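You operate a simulated robot arm through the tools that you are given. There is no shell and no other tool.

You run a simulated two-armed robot. Do the job below in one go: nothing can be reset, and whatever is moved stays where it is left.

## Task
Open the shut-off slider and run about 60 mL of powder into the small jar with the orange foot.
Fine: stand the jar in the pocket and turn to FILL first; go by the display; close the slider before you turn back to LOAD; spill none, leave the other small jars.

The check looks at the end state, three seconds after you hand in, the way a careful person would. Anything else that was tipped, shoved, dropped, spilled or broken makes it a failure.

## Robot
Two 7-joint arms with fingered hands on one trunk that stands fixed in place. Base frame: the origin is at the foot of the trunk, x ahead of it, y to its left, z up; the work surface is at about z = 86.4. Lengths are in cm, angles in degrees, forces in N, time in s.
The left shoulder is at [7.2, 15.4, 120.9], the right one opposite. With the tool pointing down near the work surface each hand reaches from about 42 to 86 cm from the base axis, measured 20 degrees to its own side. Payload 4 kg a hand.
Tool frame (each hand has its own): the origin (TCP) lies between the finger pads and is the grasp point; the fingertips stand 3 cm ahead of it; z points along the fingers, y is the line along which they close. The gripper opens to 10.4 cm; its body begins 3.5 cm behind the TCP. The gripper is a hand of 3 fingers: y runs from the thumb to the fingers, the wrist lies at [-1.5, -10.4, -17.8] in the tool frame, and closing takes about 1.5 s.
Orientation is that of the tool frame in the base frame, as a unit quaternion [x, y, z, w]. With the fingers straight down and the wrist toward the robot, the tool's x, y and z point along [0, 1, 0], [1, 0, 0] and [0, 0, -1] of the base frame.

## Interface
- The arms move only by the tool jog_arm. It takes "left_increments", "right_increments" or both (then of equal length, played together; a hand with none holds still); each is a list of rows, each a list of 6 numbers: the shift along the tool's x, y, z in units of 500 mm (1.0 is 500 mm), then the turn, a rotation vector about the tool's x, y, z in units of 120 degrees (1.0 is 120 degrees). In form: [[dx, dy, dz, rx, ry, rz], ...]. A call has 1 to 20 rows; each row is the pose to reach, as a shift and turn from the pose commanded when the call began, along the tool's axes at that moment. "left_grip" and "right_grip" are, for a hand that has rows, the finger opening in cm, from 0 to 10.4, set as the call begins (left out, the last holds). A call with a number of a shift or a turn outside -1 to 1 is refused whole. Each row takes 0.2 s and may step no farther than 5 cm and 8.6 degrees from the row before; otherwise, or with a gripper value out of range, the whole call is refused. Where a pose cannot be reached the arm comes as near as it can. A force on the tool above 40 N (or 10 N above the force at the start of the call, whichever is more), or a blocked arm, ends the call early, and 0.2 s more pass. The fingers move at their own pace (about 15.3 cm/s each) and stop on an object; they squeeze with about 24 N. The grip force told is the motor's: it shows also when the fingers shut on nothing. Time passes only in rows, and 0.2 s behind the last, so rows that repeat a pose let the fingers close. The reply holds the time, the measured pose of the TCP, the force on the tool along the base axes, the opening and the grip force, in the units named above and with some noise, with the torque about the TCP (base axes, N m) and any sound that the robot's microphone picked up.
- Cameras (640 x 400 px; columns grow to the right, rows downward): "scene" is now at [15.6, -2.58, 143.4]; the picture's right is [-0.22, -0.98, -0.00], its down [-0.45, 0.10, -0.89] and it looks along [0.86, -0.20, -0.47] (base axes); focal length 225 px, centre (320, 200). "left" rides on the left gripper at [-6.4, -9.4, -11.7] in its tool frame; the picture's right is [-0.72, -0.33, 0.61], its down [0.64, -0.65, 0.40] and it looks along [0.27, 0.68, 0.68] (tool axes); focal length 238 px, centre (320, 200). "right" rides on the right gripper at [6.4, -9.4, -11.7] in its tool frame; the picture's right is [-0.72, 0.33, -0.61], its down [-0.64, -0.65, 0.40] and it looks along [-0.27, 0.68, 0.68] (tool axes); focal length 238 px, centre (320, 200). There is no depth. A picture from a camera that has moved, and an enlarged one, comes with that camera's place and axes in the base frame and with its lens. The place of the scene camera against the robot may be out by one fixed shift of up to 2.5 cm in any direction.
- get_image(camera): a new picture of that camera. No time passes.
- raise_lower(by): slides the trunk up (or, below 0, down) by that many cm; the arms and the scene camera ride with it, the base frame stays. It gives what a move gives, with no picture.
- hand_shape(shape, hand): the hand has 3 fingers and takes this shape, open, in about a second: jaw (thumb against the fingers, like two jaws); tri (thumb and two fingers); tip (a fingertip pinch); poke (one finger out to press); point (the index stretched); flat (the hand flat); cup (the hand cupped); fist (a fist). The gripper value then closes the fingers along that shape, each until it touches; the sizes above hold for jaw. It gives what a move gives, with no picture.
- turn_head(pan, tilt): turns the head with the scene camera to pan (to the left, within 86 degrees either way) and tilt (down, from -29 to 69), counted from straight ahead of the robot. It gives what a move gives.
- zoom(camera, box): a new picture of the part [left, top, right, bottom] of that camera's present view, enlarged. No time passes.
- hand_in(): hands the job in; it is judged then, once.

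Places have to be worked out from the pictures, the camera data and where the tool is seen. Open the grippers and draw the arms clear of the work before you hand the job in, unless the task says otherwise.

The tools are called after "Call:" as name(argument=value, ...) on one line, values as JSON. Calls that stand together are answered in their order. jog_arm: Moves the arms, as the interface text tells. Its arguments: {"type":"object","properties":{"left_increments":{"type":"array","items":{"type":"array","items":{"type":"number"}}},"left_grip":{"type":"number"},"right_increments":{"type":"array","items":{"type":"array","items":{"type":"number"}}},"right_grip":{"type":"number"}},"required":[]} The other tools are called the same way: raise_lower (by) moves the trunk up or down; hand_shape (shape, hand) gives the hand a shape; turn_head (pan, tilt) turns the head that bears the scene camera; get_image (camera) takes a picture; zoom (camera, box) takes an enlarged picture of a part of a camera's view; hand_in () hands the job in.

At the start:

```text
time_s: 0.0
left_tool_pos: [60.99, 5.13, 134.44]
left_ee_rot: [0.707, 0.708, -0.001, 0.0]
left_force: [-0.2, -0.3, 0.1]
left_torque: [-0.02, 0.01, -0.03]
left_gripper_width: 10.37
left_grasp_force: 0.0
left_shape: jaw
right_tool_pos: [38.95, -26.33, 135.28]
right_ee_rot: [0.707, 0.707, 0.001, -0.001]
right_force: [0.9, -0.4, -0.6]
right_torque: [0.02, -0.02, 0.03]
right_gripper_width: 10.4
right_grasp_force: 0.0
right_shape: jaw
trunk travel left (down, up): [-62.5, 31.5]
head pan, tilt (commanded): [-12.8, 27.6]
```

scene: 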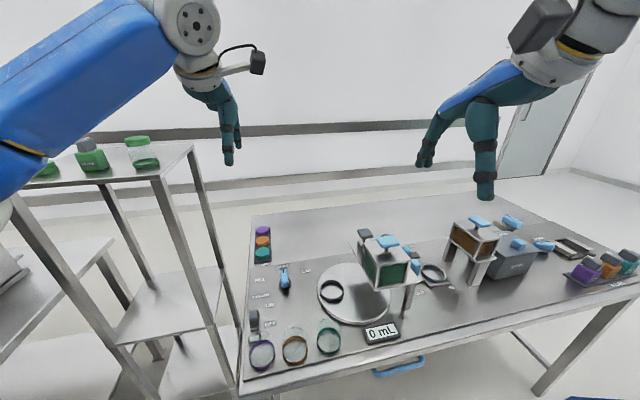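
right: 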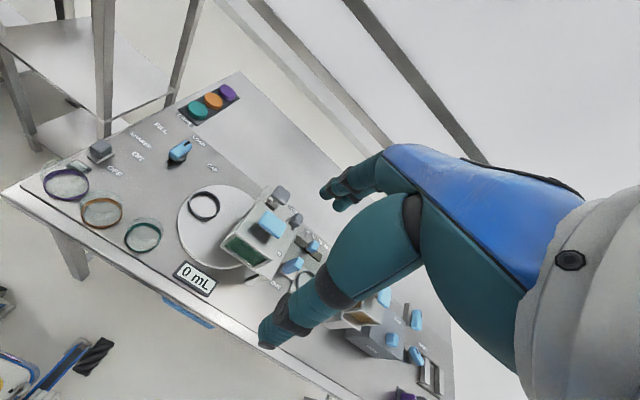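
left: 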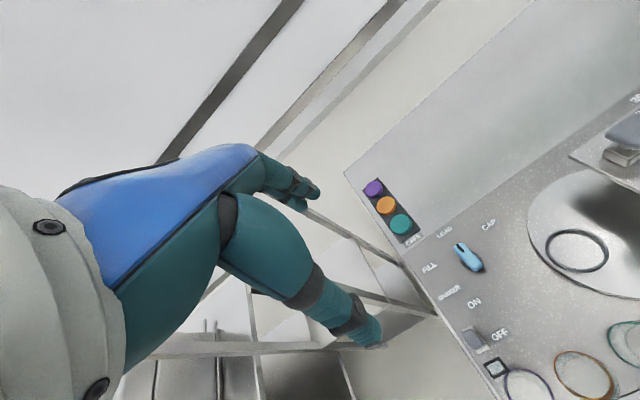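

I start by looking more closely at the work surface, to identify jars, knob, slider and display.

Call:
zoom(camera="scene", box=[230, 200, 430, 390])

Call:
zoom(camera="scene", box=[400, 190, 640, 340])

Call:
zoom(camera="right", box=[30, 60, 330, 310])

Call:
zoom(camera="left", box=[340, 160, 640, 400])

```text
2.11 times, centred on (330, 295) of scene
camera zoom: at [15.6, -2.58, 143.4], right [-0.22, -0.98, 0.0], down [-0.45, 0.1, -0.89], along [0.86, -0.2, -0.47], focal length 473 px, centre (299, 0)
```

zoom: 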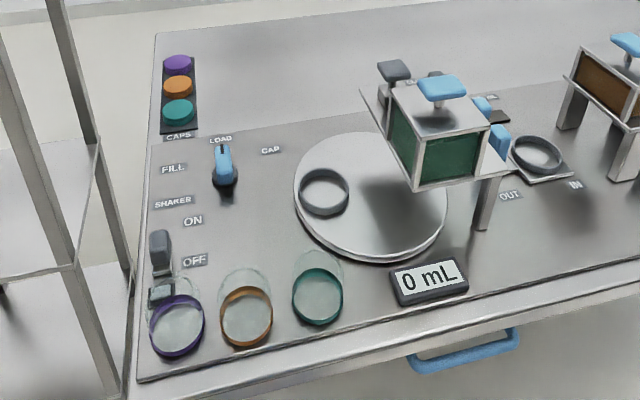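

```text
2.67 times, centred on (520, 265) of scene
camera zoom: at [15.6, -2.58, 143.4], right [-0.22, -0.98, 0.0], down [-0.45, 0.1, -0.89], along [0.86, -0.2, -0.47], focal length 599 px, centre (-213, 27)
```

zoom: 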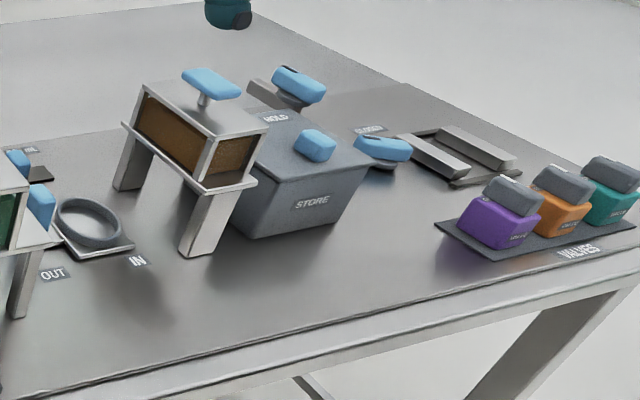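

```text
1.60 times, centred on (180, 185) of right
camera zoom: at [29.59, -19.8, 147.01], right [0.33, -0.72, 0.61], down [-0.65, -0.64, -0.4], along [0.68, -0.27, -0.68], focal length 381 px, centre (544, 224)
```

zoom: 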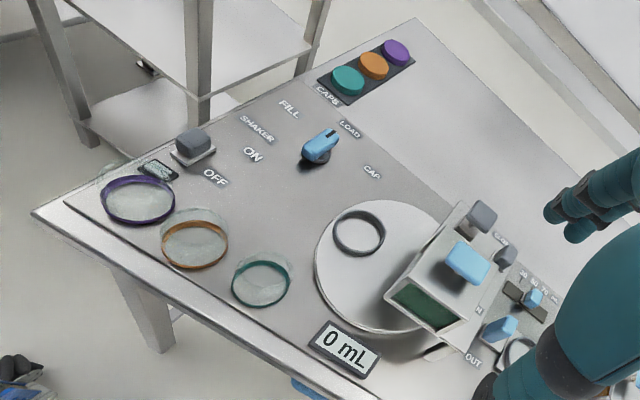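

```text
1.67 times, centred on (490, 280) of left
camera zoom: at [51.54, -1.4, 146.23], right [-0.33, -0.72, -0.61], down [-0.65, 0.64, -0.4], along [0.68, 0.27, -0.68], focal length 397 px, centre (37, 67)
```

zoom: 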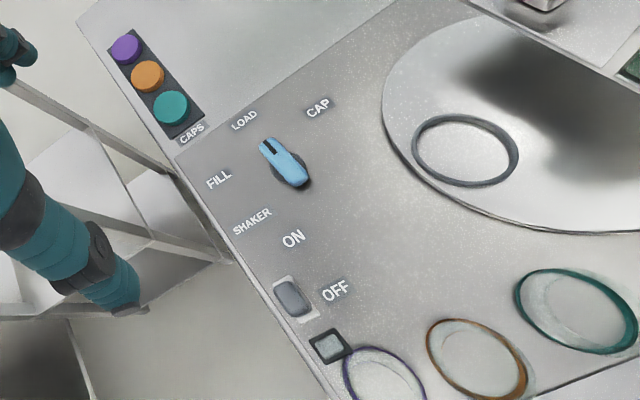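

I zoom tighter on the hopper, the knob, the jars and the labels to understand the mechanism.

Call:
zoom(camera="scene", box=[345, 215, 465, 310])

Call:
zoom(camera="right", box=[190, 160, 350, 310])

Call:
zoom(camera="scene", box=[235, 300, 355, 380])

Call:
zoom(camera="right", box=[240, 230, 480, 400])

```text
4.21 times, centred on (405, 262) of scene
camera zoom: at [15.6, -2.58, 143.4], right [-0.22, -0.98, 0.0], down [-0.45, 0.1, -0.89], along [0.86, -0.2, -0.47], focal length 946 px, centre (-38, -63)
```

zoom: 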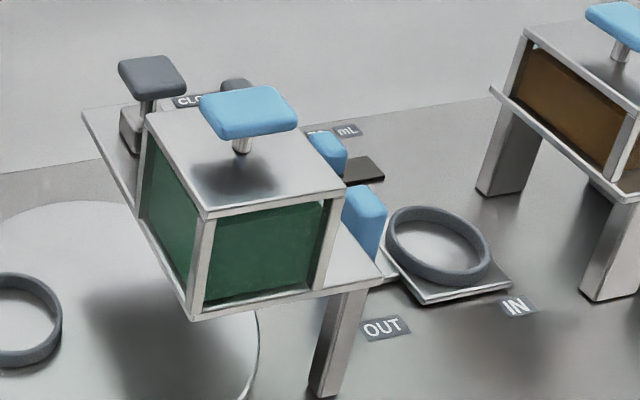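

```text
2.67 times, centred on (270, 235) of right
camera zoom: at [29.59, -19.8, 147.01], right [0.33, -0.72, 0.61], down [-0.65, -0.64, -0.4], along [0.68, -0.27, -0.68], focal length 636 px, centre (453, 107)
```

zoom: 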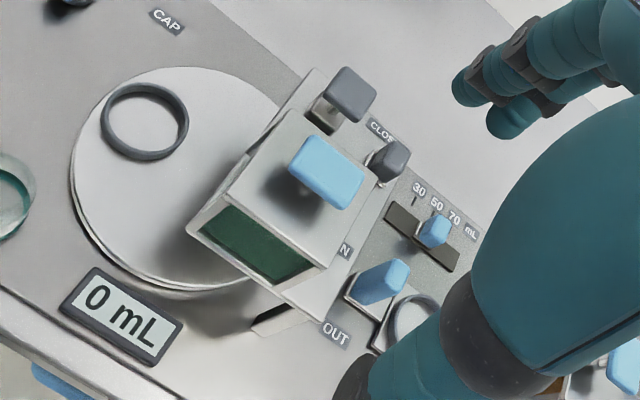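

```text
5.00 times, centred on (295, 340) of scene
camera zoom: at [15.6, -2.58, 143.4], right [-0.22, -0.98, 0.0], down [-0.45, 0.1, -0.89], along [0.86, -0.2, -0.47], focal length 1123 px, centre (445, -500)
```

zoom: 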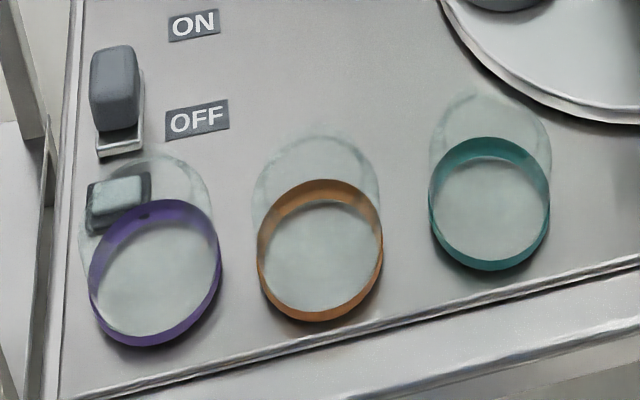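

```text
2.35 times, centred on (360, 315) of right
camera zoom: at [29.59, -19.8, 147.01], right [0.33, -0.72, 0.61], down [-0.65, -0.64, -0.4], along [0.68, -0.27, -0.68], focal length 561 px, centre (226, -71)
```

zoom: 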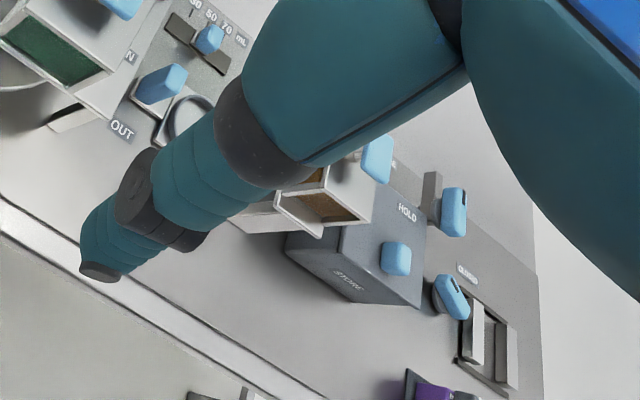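

The bench has a LOAD/FILL/CAP pointer knob, a turntable with a ring pocket, a green hopper with grey sliders, and a display reading 0 mL. I move the right hand to the right, clear of everything, so its camera can see the hopper from another side.

Call:
jog_arm(right_increments=[[-0.05, 0.04, 0.03, 0, 0, 0], [-0.1, 0.08, 0.06, 0, 0, 0], [-0.15, 0.12, 0.1, 0, 0, 0], [-0.2, 0.16, 0.14, 0, 0, 0], [-0.24, 0.19, 0.18, 0, 0, 0], [-0.28, 0.22, 0.2, 0, 0, 0], [-0.28, 0.22, 0.2, 0, 0, 0]])

Call:
get_image(camera="right")

Call:
get_image(camera="scene")

```text
time_s: 1.6
left_tool_pos: [60.76, 5.24, 134.48]
left_ee_rot: [0.707, 0.708, 0.0, 0.0]
left_force: [-0.2, 0.7, -0.6]
left_torque: [-0.01, 0.01, 0.0]
left_gripper_width: 10.38
left_grasp_force: 0.0
left_shape: jaw
right_tool_pos: [49.76, -40.18, 125.27]
right_ee_rot: [0.707, 0.707, 0.002, 0.0]
right_force: [-1.4, -0.1, 0.5]
right_torque: [0.0, 0.03, -0.02]
right_gripper_width: 10.38
right_grasp_force: 0.0
right_shape: jaw
trunk travel left (down, up): [-62.5, 31.5]
head pan, tilt (commanded): [-12.8, 27.6]
```

```text
taken
camera right: at [40.5, -33.73, 137.02], right [0.33, -0.72, 0.61], down [-0.65, -0.64, -0.41], along [0.69, -0.27, -0.68], focal length 238 px, centre (320, 200)
```

right: 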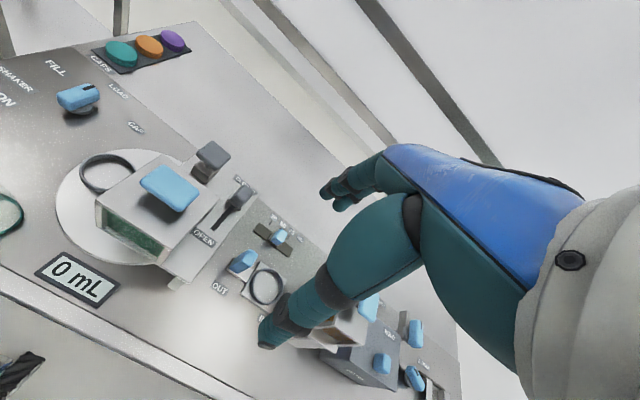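

```text
taken
camera scene: at [15.6, -2.61, 143.39], right [-0.22, -0.98, 0.0], down [-0.45, 0.1, -0.89], along [0.86, -0.2, -0.47], focal length 225 px, centre (320, 200)
```

scene: 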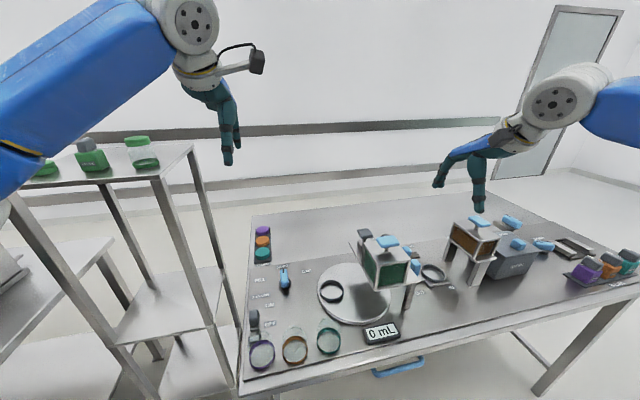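

The slider with a slot labelled OPEN / CLOSED appears at the right side of the hopper. I zoom on it.

Call:
zoom(camera="right", box=[140, 130, 300, 240])

Call:
zoom(camera="right", box=[190, 190, 310, 310])

Call:
zoom(camera="right", box=[0, 20, 200, 150])

```text
3.64 times, centred on (220, 185) of right
camera zoom: at [40.5, -33.73, 137.02], right [0.33, -0.72, 0.61], down [-0.65, -0.64, -0.41], along [0.69, -0.27, -0.68], focal length 867 px, centre (684, 254)
```

zoom: 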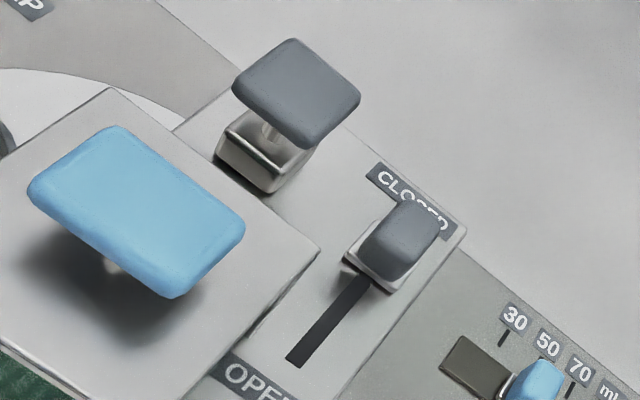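

```text
3.33 times, centred on (250, 250) of right
camera zoom: at [40.5, -33.73, 137.02], right [0.33, -0.72, 0.61], down [-0.65, -0.64, -0.41], along [0.69, -0.27, -0.68], focal length 794 px, centre (553, 33)
```

zoom: 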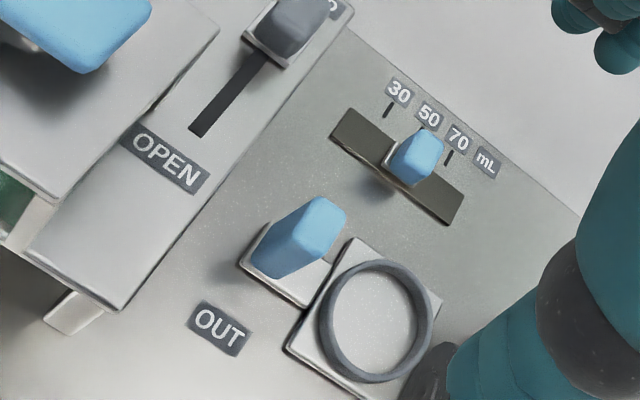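

```text
3.08 times, centred on (100, 85) of right
camera zoom: at [40.5, -33.73, 137.02], right [0.33, -0.72, 0.61], down [-0.65, -0.64, -0.41], along [0.69, -0.27, -0.68], focal length 733 px, centre (997, 554)
```

zoom: 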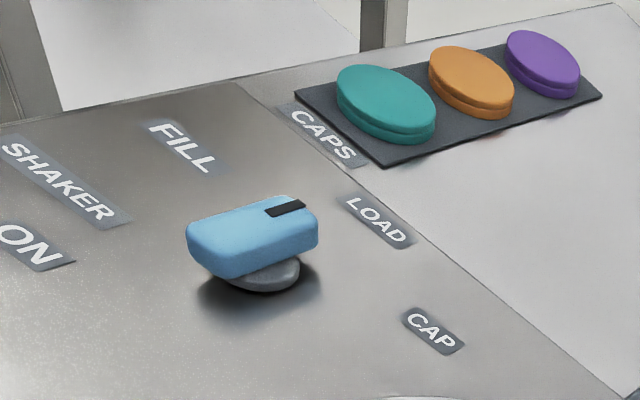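

The shut-off slider sits on the plate at the hopper's right: handle at CLOSED (far end), slot running toward the robot to OPEN. I turn the head left to learn where the shelf stands, so the left arm can be moved safely.

Call:
turn_head(pan=35, tilt=40)

Call:
get_image(camera="scene")

Call:
get_image(camera="left")

```text
time_s: 2.8
left_tool_pos: [60.75, 5.19, 134.51]
left_ee_rot: [0.707, 0.707, -0.001, 0.0]
left_force: [-0.2, 0.8, 0.0]
left_torque: [-0.03, 0.0, -0.02]
left_gripper_width: 10.35
left_grasp_force: 0.1
left_shape: jaw
right_tool_pos: [49.85, -40.21, 125.26]
right_ee_rot: [0.706, 0.708, 0.001, -0.001]
right_force: [0.2, 0.3, -0.4]
right_torque: [0.0, 0.0, 0.01]
right_gripper_width: 10.37
right_grasp_force: 0.0
right_shape: jaw
trunk travel left (down, up): [-62.5, 31.5]
head pan, tilt (commanded): [35.0, 40.0]
```

```text
taken
camera scene: at [13.69, 4.26, 141.49], right [0.57, -0.82, 0.0], down [-0.53, -0.37, -0.77], along [0.63, 0.44, -0.64], focal length 225 px, centre (320, 200)
```

scene: 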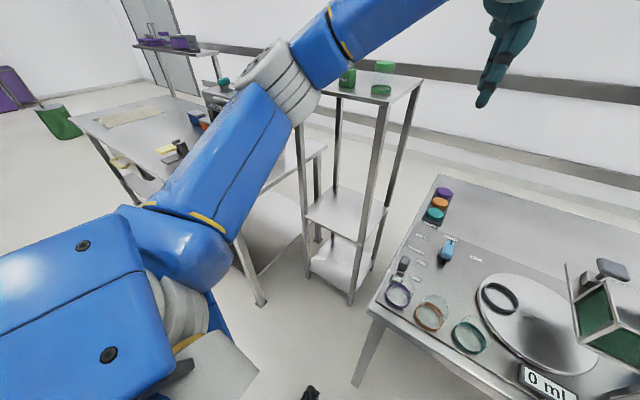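

```text
taken
camera left: at [51.39, -1.41, 146.29], right [-0.32, -0.72, -0.61], down [-0.65, 0.64, -0.4], along [0.68, 0.27, -0.68], focal length 238 px, centre (320, 200)
```

left: 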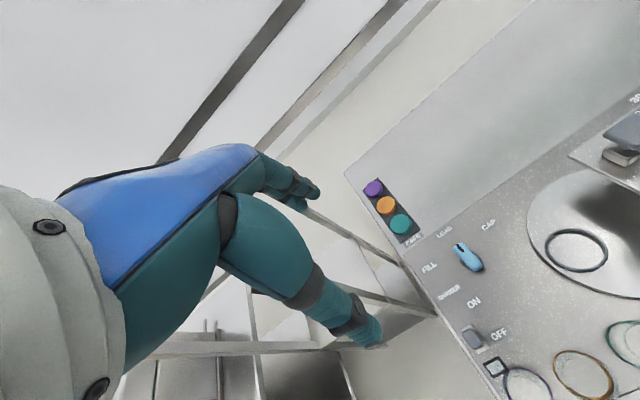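

The shelf's front-right leg is at about (80, 27), with its top at z≈121, well clear of where I need to work. I bring the left hand above the orange jar (about 46, -3) at a safe height for a close look, and turn the head back to the bench.

Call:
jog_arm(left_increments=[[-0.02, -0.04, 0.06, 0, 0, 0], [-0.045, -0.085, 0.125, 0, 0, 0], [-0.07, -0.13, 0.19, 0, 0, 0], [-0.095, -0.175, 0.255, 0, 0, 0], [-0.12, -0.22, 0.32, 0, 0, 0], [-0.145, -0.26, 0.385, 0, 0, 0], [-0.164, -0.296, 0.45, 0, 0, 0], [-0.164, -0.296, 0.45, 0, 0, 0]])

Call:
turn_head(pan=-20, tilt=45)

Call:
get_image(camera="left")

Call:
get_image(camera="scene")

```text
time_s: 4.6
left_tool_pos: [46.15, -3.2, 111.96]
left_ee_rot: [0.707, 0.707, 0.0, 0.0]
left_force: [0.0, -0.3, 0.0]
left_torque: [0.0, 0.0, 0.0]
left_gripper_width: 10.38
left_grasp_force: 0.1
left_shape: jaw
right_tool_pos: [49.92, -40.16, 125.25]
right_ee_rot: [0.707, 0.708, 0.0, -0.002]
right_force: [0.2, 0.0, -0.3]
right_torque: [0.03, -0.04, -0.03]
right_gripper_width: 10.37
right_grasp_force: 0.0
right_shape: jaw
trunk travel left (down, up): [-62.5, 31.5]
head pan, tilt (commanded): [35.0, 40.0]
```

```text
time_s: 5.8
left_tool_pos: [46.25, -3.21, 111.98]
left_ee_rot: [0.707, 0.708, 0.0, -0.001]
left_force: [0.8, 1.1, -0.2]
left_torque: [0.0, 0.04, 0.0]
left_gripper_width: 10.36
left_grasp_force: 0.0
left_shape: jaw
right_tool_pos: [49.85, -40.16, 125.19]
right_ee_rot: [0.706, 0.708, 0.001, 0.0]
right_force: [-0.1, -1.1, -0.1]
right_torque: [0.01, 0.02, 0.0]
right_gripper_width: 10.38
right_grasp_force: 0.0
right_shape: jaw
trunk travel left (down, up): [-62.5, 31.5]
head pan, tilt (commanded): [-20.0, 45.0]
```

```text
taken
camera left: at [36.67, -9.76, 123.81], right [-0.33, -0.72, -0.61], down [-0.65, 0.64, -0.4], along [0.68, 0.27, -0.68], focal length 238 px, centre (320, 200)
```

left: 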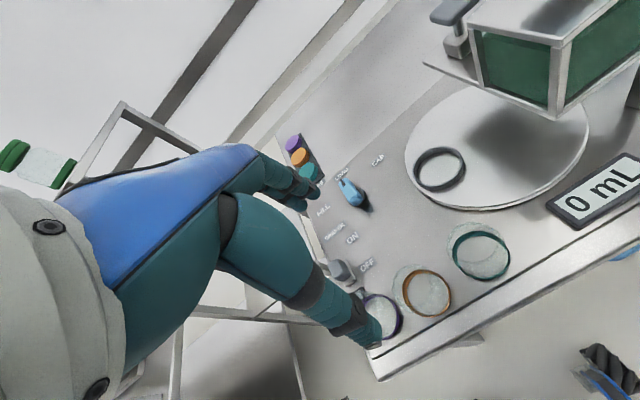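

```text
taken
camera scene: at [14.35, -3.43, 140.76], right [-0.34, -0.94, 0.0], down [-0.67, 0.24, -0.71], along [0.66, -0.24, -0.71], focal length 225 px, centre (320, 200)
```

scene: 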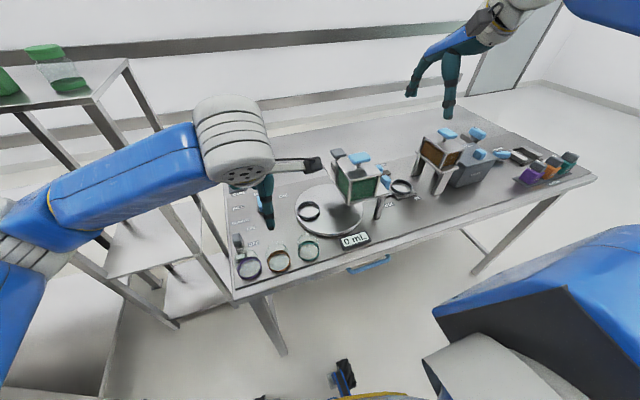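

The orange jar's foot appears at about (428, 293) in the left view, almost exactly where a point right below the left TCP (46.2, -3.2) should fall. I zoom in to refine that and the jar's height and diameter.

Call:
zoom(camera="left", box=[340, 210, 520, 350])

Call:
zoom(camera="left", box=[380, 0, 640, 230])

Call:
zoom(camera="scene", box=[220, 140, 420, 290])

```text
2.86 times, centred on (430, 280) of left
camera zoom: at [36.67, -9.76, 123.81], right [-0.33, -0.72, -0.61], down [-0.65, 0.64, -0.4], along [0.68, 0.27, -0.68], focal length 681 px, centre (6, -29)
```

zoom: 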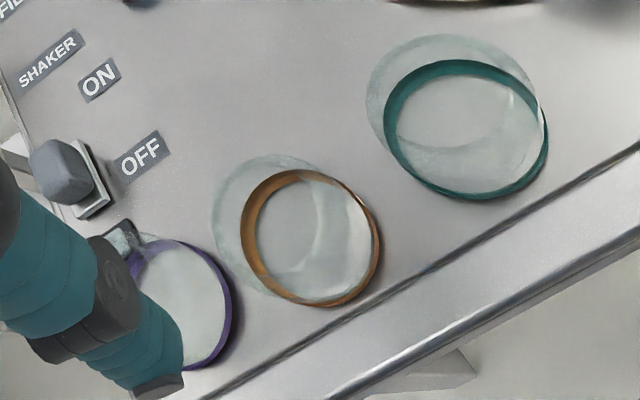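

```text
1.74 times, centred on (510, 115) of left
camera zoom: at [36.67, -9.76, 123.81], right [-0.33, -0.72, -0.61], down [-0.65, 0.64, -0.4], along [0.68, 0.27, -0.68], focal length 414 px, centre (-10, 348)
```

zoom: 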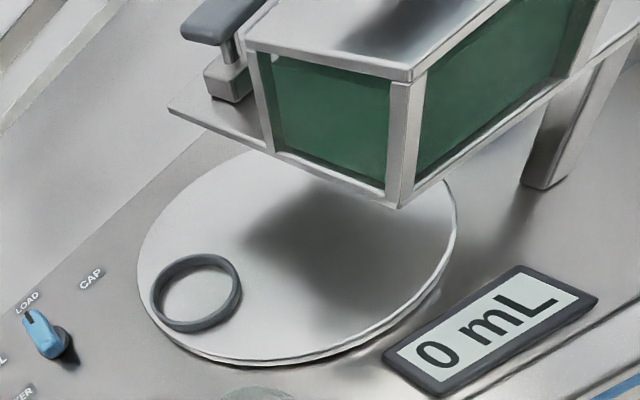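

```text
2.67 times, centred on (320, 215) of scene
camera zoom: at [14.35, -3.43, 140.76], right [-0.34, -0.94, 0.0], down [-0.67, 0.24, -0.71], along [0.66, -0.24, -0.71], focal length 599 px, centre (320, 160)
```

zoom: 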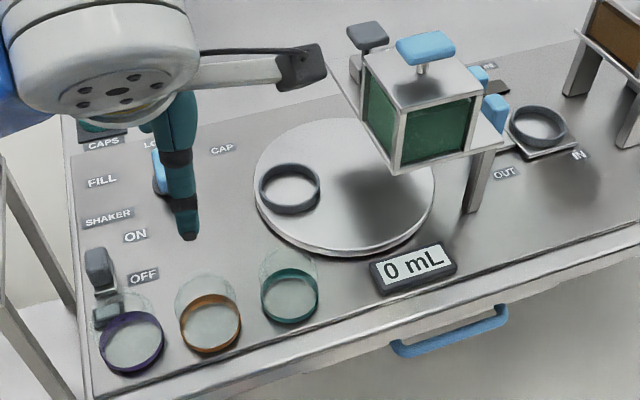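

The jar centre computes to about (45.8, -3.2), foot diameter ≈6.9 cm, height only ≈4 cm; hopper plate's left edge is at y≈-23.6, z≈99.7. I lower the open left hand to z≈98, still above the jar, and look again.

Call:
jog_arm(left_increments=[[0, -0.008, 0.07, 0, 0, 0], [0, -0.008, 0.14, 0, 0, 0], [0, -0.008, 0.21, 0, 0, 0], [0, -0.008, 0.28, 0, 0, 0], [0, -0.008, 0.28, 0, 0, 0]], left_grip=10.4)

Call:
get_image(camera="left")

Call:
zoom(camera="scene", box=[220, 190, 340, 290])

Call:
zoom(camera="left", box=[260, 180, 440, 320])

```text
time_s: 7.0
left_tool_pos: [45.77, -3.07, 97.68]
left_ee_rot: [0.706, 0.708, 0.0, 0.0]
left_force: [0.0, 0.2, 0.5]
left_torque: [0.04, -0.05, -0.02]
left_gripper_width: 10.37
left_grasp_force: 0.2
left_shape: jaw
right_tool_pos: [49.84, -40.24, 125.37]
right_ee_rot: [0.706, 0.708, 0.0, -0.001]
right_force: [0.5, 0.6, -0.2]
right_torque: [0.04, -0.01, -0.02]
right_gripper_width: 10.38
right_grasp_force: 0.1
right_shape: jaw
trunk travel left (down, up): [-62.5, 31.5]
head pan, tilt (commanded): [-20.0, 45.0]
```

```text
taken
camera left: at [36.36, -9.62, 109.54], right [-0.32, -0.72, -0.61], down [-0.65, 0.64, -0.4], along [0.68, 0.27, -0.68], focal length 238 px, centre (320, 200)
```

left: 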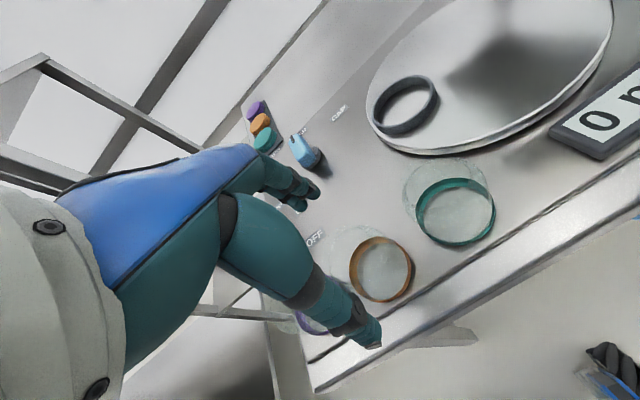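

```text
4.00 times, centred on (280, 240) of scene
camera zoom: at [14.33, -3.43, 140.76], right [-0.34, -0.94, 0.0], down [-0.67, 0.24, -0.71], along [0.66, -0.24, -0.71], focal length 898 px, centre (480, 40)
```

zoom: 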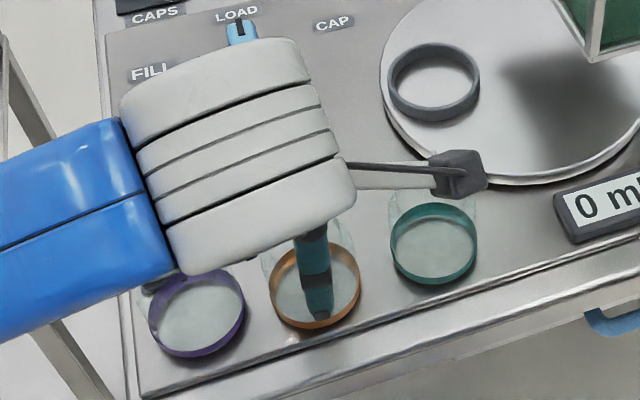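

```text
2.86 times, centred on (350, 250) of left
camera zoom: at [36.36, -9.62, 109.54], right [-0.32, -0.72, -0.61], down [-0.65, 0.64, -0.4], along [0.68, 0.27, -0.68], focal length 681 px, centre (234, 57)
```

zoom: 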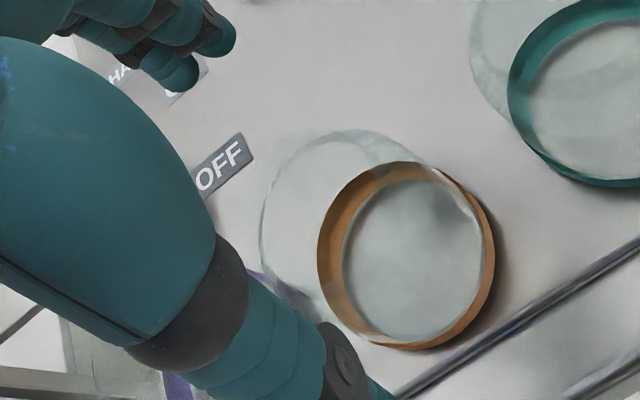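

The jar sits within 2 mm of the left TCP axis (foot Ø≈6.6, rim ≈4 cm above the table). I lower to TCP z≈91.4 so the fingertips stop about 2 cm above the table, leaving the foot free for the pocket ring.

Call:
jog_arm(left_increments=[[0, 0, 0.04, 0, 0, 0], [0, 0, 0.08, 0, 0, 0], [0, 0, 0.11, 0, 0, 0], [0, 0, 0.128, 0, 0, 0], [0, 0, 0.128, 0, 0, 0]])

Call:
get_image(camera="left")

Call:
zoom(camera="right", box=[0, 100, 120, 200])

```text
time_s: 8.2
left_tool_pos: [45.69, -3.18, 91.5]
left_ee_rot: [0.707, 0.707, 0.0, 0.0]
left_force: [0.2, -0.6, 0.7]
left_torque: [0.02, 0.0, 0.01]
left_gripper_width: 10.37
left_grasp_force: 0.1
left_shape: jaw
right_tool_pos: [49.8, -40.18, 125.24]
right_ee_rot: [0.706, 0.708, 0.0, 0.0]
right_force: [0.1, 0.2, -0.5]
right_torque: [-0.05, -0.02, -0.01]
right_gripper_width: 10.38
right_grasp_force: 0.0
right_shape: jaw
trunk travel left (down, up): [-62.5, 31.5]
head pan, tilt (commanded): [-20.0, 45.0]
```

```text
taken
camera left: at [36.26, -9.64, 103.23], right [-0.32, -0.72, -0.61], down [-0.65, 0.64, -0.4], along [0.68, 0.27, -0.68], focal length 238 px, centre (320, 200)
```

left: 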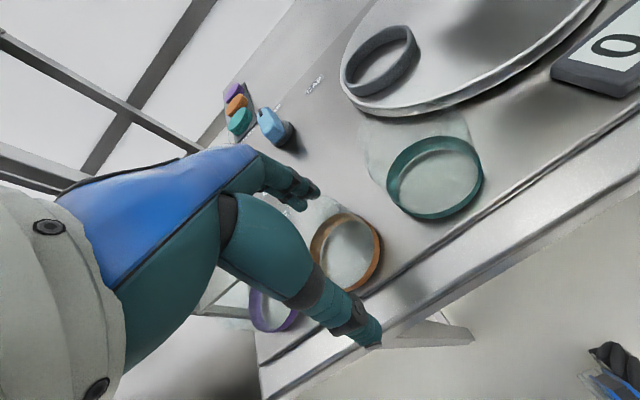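

```text
4.00 times, centred on (60, 150) of right
camera zoom: at [40.5, -33.77, 137.0], right [0.33, -0.72, 0.61], down [-0.65, -0.64, -0.41], along [0.68, -0.27, -0.68], focal length 953 px, centre (1360, 400)
```

zoom: 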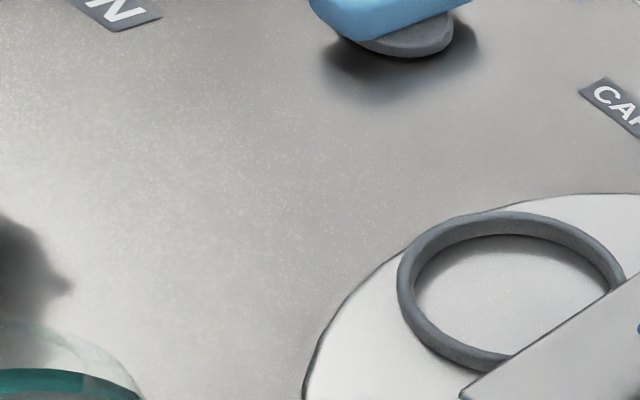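

The orange jar stands between thumb and fingers with nothing else close. I close the left hand on it while holding the pose.

Call:
jog_arm(left_increments=[[0, 0, 0, 0, 0, 0], [0, 0, 0, 0, 0, 0], [0, 0, 0, 0, 0, 0], [0, 0, 0, 0, 0, 0], [0, 0, 0, 0, 0, 0], [0, 0, 0, 0, 0, 0], [0, 0, 0, 0, 0, 0], [0, 0, 0, 0, 0, 0], [0, 0, 0, 0, 0, 0]], left_grip=4.5)

Call:
get_image(camera="left")

Call:
zoom(camera="scene", box=[220, 190, 340, 290])

```text
time_s: 10.2
left_tool_pos: [45.72, -3.17, 91.45]
left_ee_rot: [0.706, 0.708, 0.0, -0.001]
left_force: [-0.2, -0.1, -1.0]
left_torque: [0.01, 0.0, -0.01]
left_gripper_width: 5.19
left_grasp_force: 24.0
left_shape: jaw
right_tool_pos: [49.74, -40.26, 125.25]
right_ee_rot: [0.706, 0.708, 0.0, -0.001]
right_force: [0.1, -0.6, 0.1]
right_torque: [0.01, 0.04, 0.01]
right_gripper_width: 10.39
right_grasp_force: 0.0
right_shape: jaw
trunk travel left (down, up): [-62.5, 31.5]
head pan, tilt (commanded): [-20.0, 45.0]
```

```text
taken
camera left: at [36.26, -9.64, 103.25], right [-0.33, -0.72, -0.61], down [-0.65, 0.64, -0.4], along [0.68, 0.27, -0.68], focal length 238 px, centre (320, 200)
```

left: 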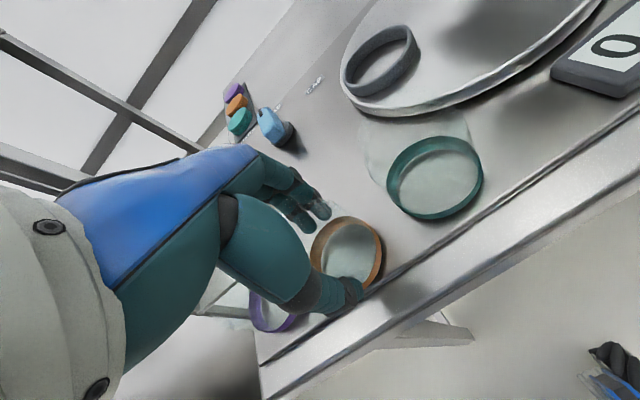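

```text
4.00 times, centred on (280, 240) of scene
camera zoom: at [14.33, -3.43, 140.75], right [-0.34, -0.94, 0.0], down [-0.67, 0.24, -0.71], along [0.66, -0.24, -0.71], focal length 898 px, centre (480, 40)
```

zoom: 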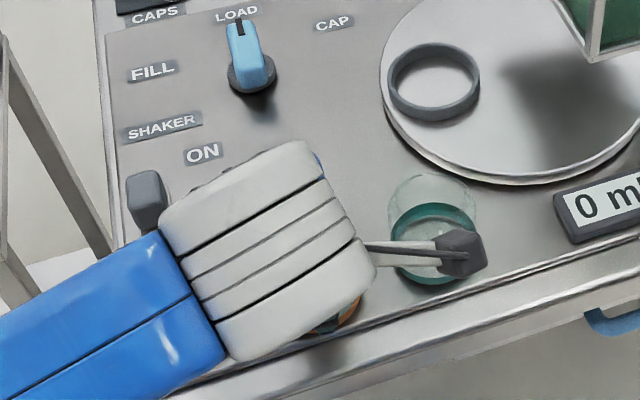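

The grip reads 24 N at 5.2 cm opening, so the jar is held. I lift it slowly by about 4 cm and check that it comes along.

Call:
jog_arm(left_increments=[[0, 0, -0.01, 0, 0, 0], [0, 0, -0.03, 0, 0, 0], [0, 0, -0.055, 0, 0, 0], [0, 0, -0.08, 0, 0, 0], [0, 0, -0.08, 0, 0, 0]])

Call:
get_image(camera="left")

Call:
get_image(camera="scene")

```text
time_s: 11.4
left_tool_pos: [45.72, -3.17, 95.75]
left_ee_rot: [0.707, 0.707, 0.0, -0.001]
left_force: [-0.2, 0.0, -1.3]
left_torque: [-0.02, 0.01, -0.02]
left_gripper_width: 5.16
left_grasp_force: 24.5
left_shape: jaw
right_tool_pos: [49.85, -40.26, 125.32]
right_ee_rot: [0.706, 0.708, 0.0, 0.0]
right_force: [0.1, -0.4, 0.0]
right_torque: [0.02, 0.02, 0.0]
right_gripper_width: 10.38
right_grasp_force: 0.0
right_shape: jaw
trunk travel left (down, up): [-62.5, 31.5]
head pan, tilt (commanded): [-20.0, 45.0]
```

```text
taken
camera left: at [36.31, -9.7, 107.45], right [-0.33, -0.72, -0.61], down [-0.65, 0.64, -0.4], along [0.68, 0.27, -0.68], focal length 238 px, centre (320, 200)
```

left: 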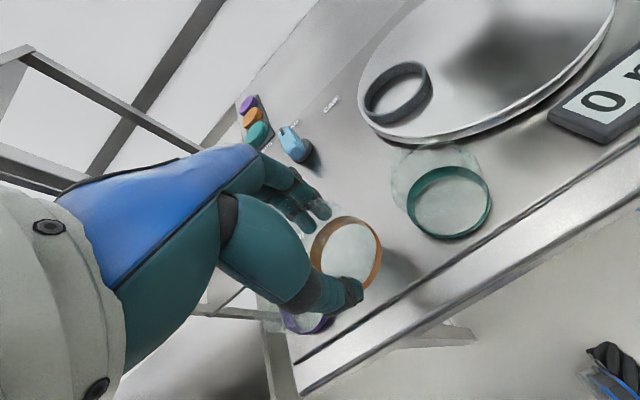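

```text
taken
camera scene: at [14.34, -3.44, 140.75], right [-0.34, -0.94, 0.0], down [-0.67, 0.24, -0.71], along [0.66, -0.24, -0.71], focal length 225 px, centre (320, 200)
```

scene: 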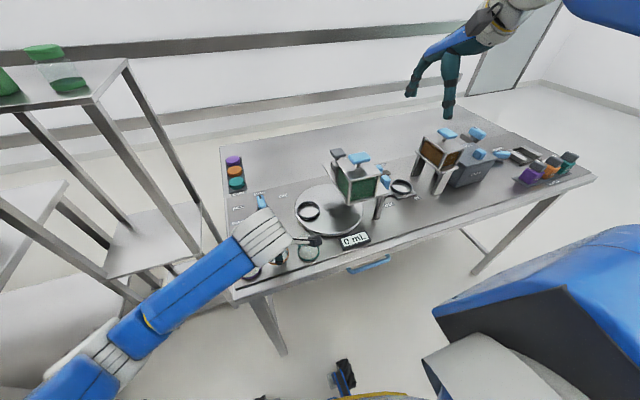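

The jar hangs free in the left hand. I raise it to z≈102 and turn the hand 40° clockwise (seen from above), so that wrist and camera stay clear of the hopper when I go to the pocket.

Call:
jog_arm(left_increments=[[0, 0, -0.03, 0, 0, 0.03], [0, 0, -0.06, 0, 0, 0.085], [0, 0, -0.09, 0, 0, 0.145], [0, 0, -0.11, 0, 0, 0.205], [0, 0, -0.125, 0, 0, 0.265], [0, 0, -0.125, 0, 0, 0.315], [0, 0, -0.125, 0, 0, 0.333], [0, 0, -0.125, 0, 0, 0.333]])

Call:
get_image(camera="left")

Call:
get_image(camera="scene")

Call:
zoom(camera="left", box=[260, 180, 440, 320])

```text
time_s: 13.2
left_tool_pos: [45.62, -3.21, 101.7]
left_ee_rot: [0.906, 0.423, 0.0, 0.001]
left_force: [-0.5, -0.9, -0.4]
left_torque: [0.02, -0.03, 0.03]
left_gripper_width: 5.17
left_grasp_force: 24.3
left_shape: jaw
right_tool_pos: [49.83, -40.29, 125.29]
right_ee_rot: [0.707, 0.708, 0.0, -0.001]
right_force: [-0.2, 0.8, -0.3]
right_torque: [-0.01, 0.03, 0.0]
right_gripper_width: 10.38
right_grasp_force: 0.1
right_shape: jaw
trunk travel left (down, up): [-62.5, 31.5]
head pan, tilt (commanded): [-20.0, 45.0]
```

```text
taken
camera left: at [34.31, -2.09, 113.58], right [-0.71, -0.34, -0.61], down [-0.09, 0.91, -0.4], along [0.7, -0.23, -0.68], focal length 238 px, centre (320, 200)
```

left: 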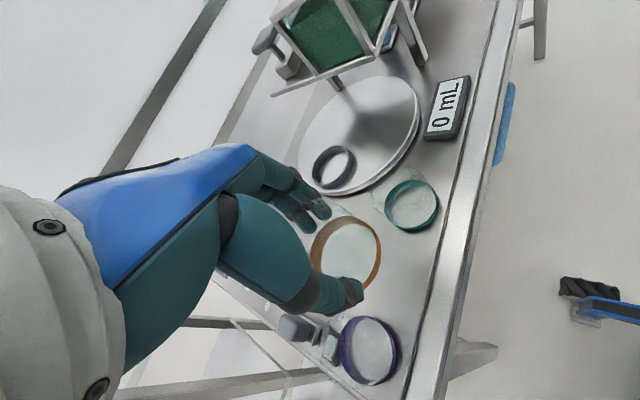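

```text
taken
camera scene: at [14.34, -3.42, 140.75], right [-0.34, -0.94, 0.0], down [-0.67, 0.24, -0.71], along [0.66, -0.24, -0.71], focal length 225 px, centre (320, 200)
```

scene: 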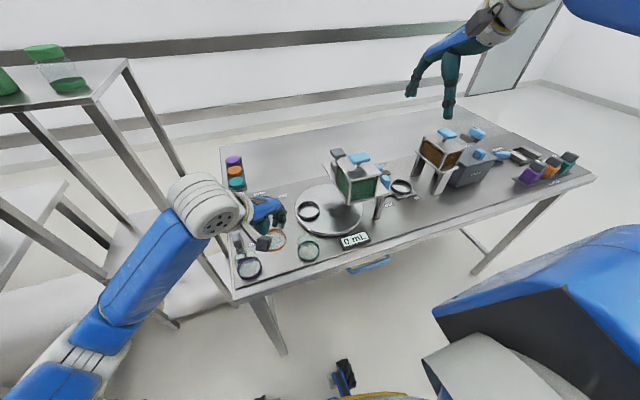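

```text
2.86 times, centred on (350, 250) of left
camera zoom: at [34.31, -2.09, 113.58], right [-0.71, -0.34, -0.61], down [-0.09, 0.91, -0.4], along [0.7, -0.23, -0.68], focal length 681 px, centre (234, 57)
```

zoom: 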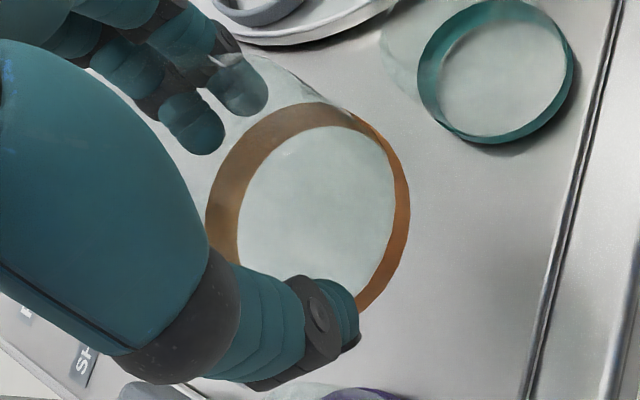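

The hand is turned and the jar still level in the grip. I move toward the pocket (about 59.9, -16.4), stopping slightly short to check clearance from the hopper.

Call:
jog_arm(left_increments=[[-0.003, 0.05, 0, 0, 0, 0], [-0.006, 0.12, 0, 0, 0, 0], [-0.01, 0.19, 0, 0, 0, 0], [-0.013, 0.26, 0, 0, 0, 0], [-0.016, 0.31, 0, 0, 0, 0], [-0.017, 0.33, 0, 0, 0, 0], [-0.017, 0.33, 0, 0, 0, 0]])

Call:
get_image(camera="left")

Call:
get_image(camera="scene")

Call:
get_image(camera="right")

```text
time_s: 14.8
left_tool_pos: [57.72, -14.43, 101.8]
left_ee_rot: [0.906, 0.423, 0.0, 0.0]
left_force: [-0.5, -0.2, -0.6]
left_torque: [0.02, 0.03, -0.01]
left_gripper_width: 5.17
left_grasp_force: 23.5
left_shape: jaw
right_tool_pos: [49.87, -40.14, 125.3]
right_ee_rot: [0.707, 0.708, 0.001, -0.001]
right_force: [0.4, -0.5, 0.0]
right_torque: [0.0, -0.02, -0.03]
right_gripper_width: 10.37
right_grasp_force: 0.1
right_shape: jaw
trunk travel left (down, up): [-62.5, 31.5]
head pan, tilt (commanded): [-20.0, 45.0]
```

```text
taken
camera left: at [46.35, -13.4, 113.56], right [-0.71, -0.34, -0.61], down [-0.09, 0.91, -0.4], along [0.7, -0.23, -0.68], focal length 238 px, centre (320, 200)
```

left: 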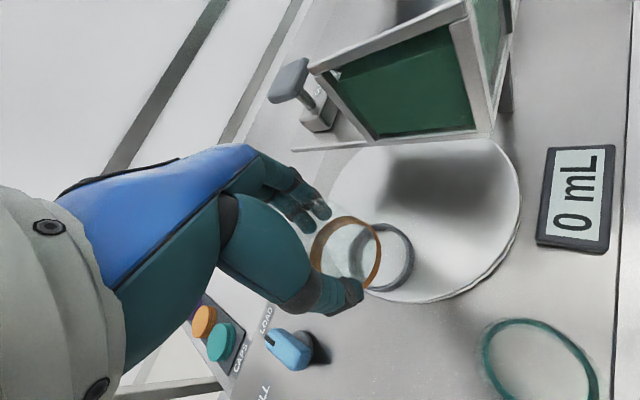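

```text
taken
camera scene: at [14.37, -3.48, 140.75], right [-0.34, -0.94, 0.0], down [-0.67, 0.24, -0.7], along [0.66, -0.24, -0.71], focal length 225 px, centre (320, 200)
```

scene: 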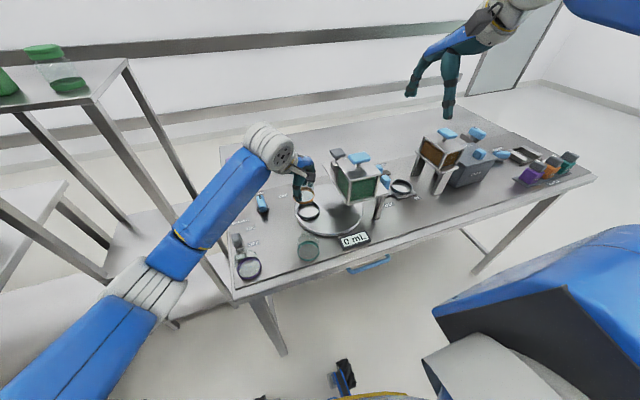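

```text
taken
camera right: at [40.5, -33.74, 137.01], right [0.33, -0.72, 0.61], down [-0.65, -0.64, -0.41], along [0.68, -0.27, -0.68], focal length 238 px, centre (320, 200)
```

right: 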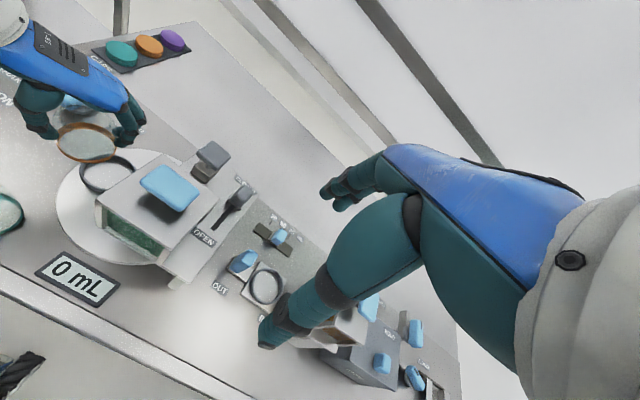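

The jar hovers just short of the pocket, with the hopper well to the side. I zoom in the left and right views to measure the pocket centre and jar foot precisely.

Call:
zoom(camera="left", box=[290, 190, 450, 310])

Call:
zoom(camera="right", box=[20, 80, 180, 210])

```text
3.33 times, centred on (370, 250) of left
camera zoom: at [46.35, -13.4, 113.56], right [-0.71, -0.34, -0.61], down [-0.09, 0.91, -0.4], along [0.7, -0.23, -0.68], focal length 794 px, centre (153, 33)
```

zoom: 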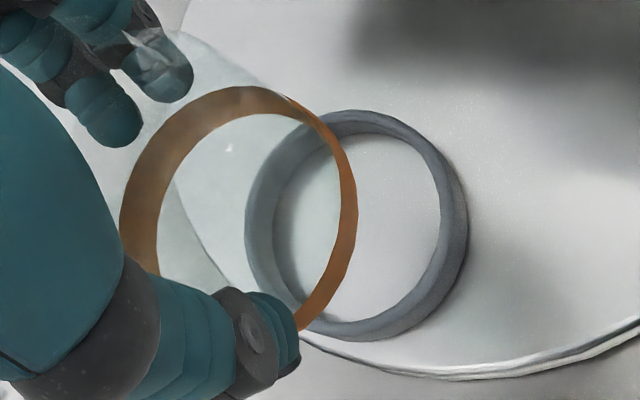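

```text
3.08 times, centred on (100, 145) of right
camera zoom: at [40.5, -33.74, 137.01], right [0.33, -0.72, 0.61], down [-0.65, -0.64, -0.41], along [0.68, -0.27, -0.68], focal length 733 px, centre (997, 369)
```

zoom: 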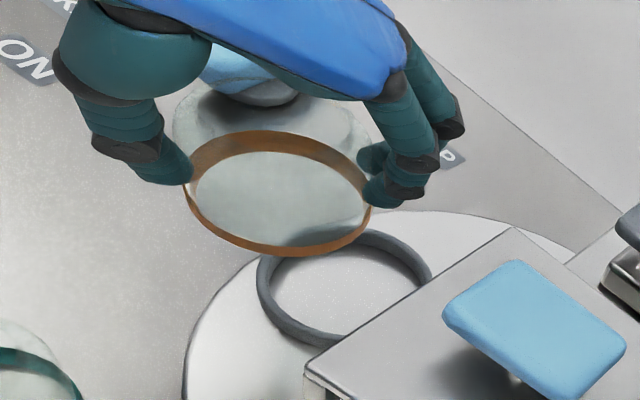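

From both views the pocket centre is about (59.8, -16.1), i.e. 2.6 cm further along the tool y axis; the jar is centred in the hand within about 1 mm. I move over it and lower until the jar's foot is just above the ring.

Call:
jog_arm(left_increments=[[0.001, 0.027, 0, 0, 0, 0], [0.002, 0.053, 0, 0, 0, 0], [0.002, 0.053, 0.04, 0, 0, 0], [0.002, 0.053, 0.08, 0, 0, 0], [0.002, 0.053, 0.11, 0, 0, 0], [0.002, 0.053, 0.12, 0, 0, 0], [0.002, 0.053, 0.12, 0, 0, 0]])

Call:
zoom(camera="left", box=[290, 190, 450, 310])

Call:
zoom(camera="right", box=[20, 100, 180, 230])

Call:
zoom(camera="scene", box=[250, 150, 390, 250])

```text
time_s: 16.4
left_tool_pos: [59.79, -15.89, 95.87]
left_ee_rot: [0.906, 0.423, 0.0, 0.0]
left_force: [-0.6, -0.3, -0.8]
left_torque: [-0.01, 0.02, 0.0]
left_gripper_width: 5.19
left_grasp_force: 23.9
left_shape: jaw
right_tool_pos: [49.74, -40.29, 125.23]
right_ee_rot: [0.707, 0.708, 0.001, -0.001]
right_force: [0.2, 0.5, -0.1]
right_torque: [-0.01, 0.02, -0.02]
right_gripper_width: 10.35
right_grasp_force: 0.1
right_shape: jaw
trunk travel left (down, up): [-62.5, 31.5]
head pan, tilt (commanded): [-20.0, 45.0]
```

```text
3.33 times, centred on (370, 250) of left
camera zoom: at [48.45, -14.94, 107.67], right [-0.71, -0.34, -0.61], down [-0.09, 0.91, -0.4], along [0.7, -0.23, -0.68], focal length 794 px, centre (153, 33)
```

zoom: 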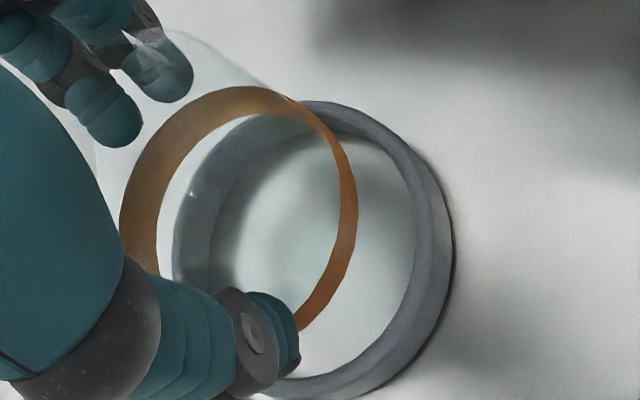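

```text
3.08 times, centred on (100, 165) of right
camera zoom: at [40.52, -33.77, 137.0], right [0.33, -0.72, 0.61], down [-0.65, -0.64, -0.41], along [0.68, -0.27, -0.68], focal length 733 px, centre (997, 308)
```

zoom: 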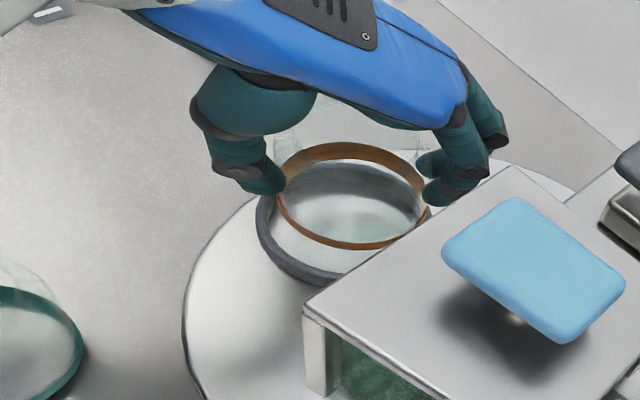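

```text
4.00 times, centred on (320, 200) of scene
camera zoom: at [14.38, -3.51, 140.75], right [-0.34, -0.94, 0.0], down [-0.67, 0.24, -0.7], along [0.66, -0.24, -0.71], focal length 898 px, centre (320, 200)
```

zoom: 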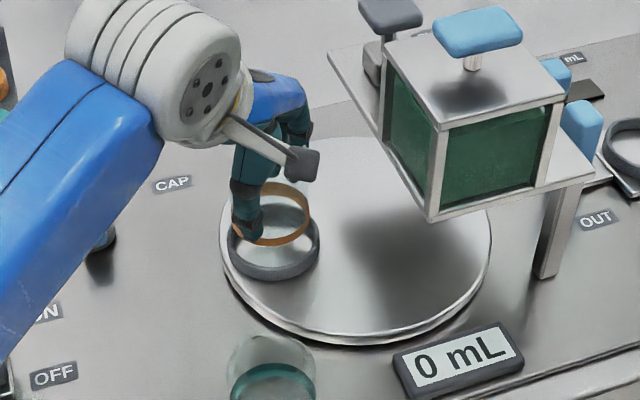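

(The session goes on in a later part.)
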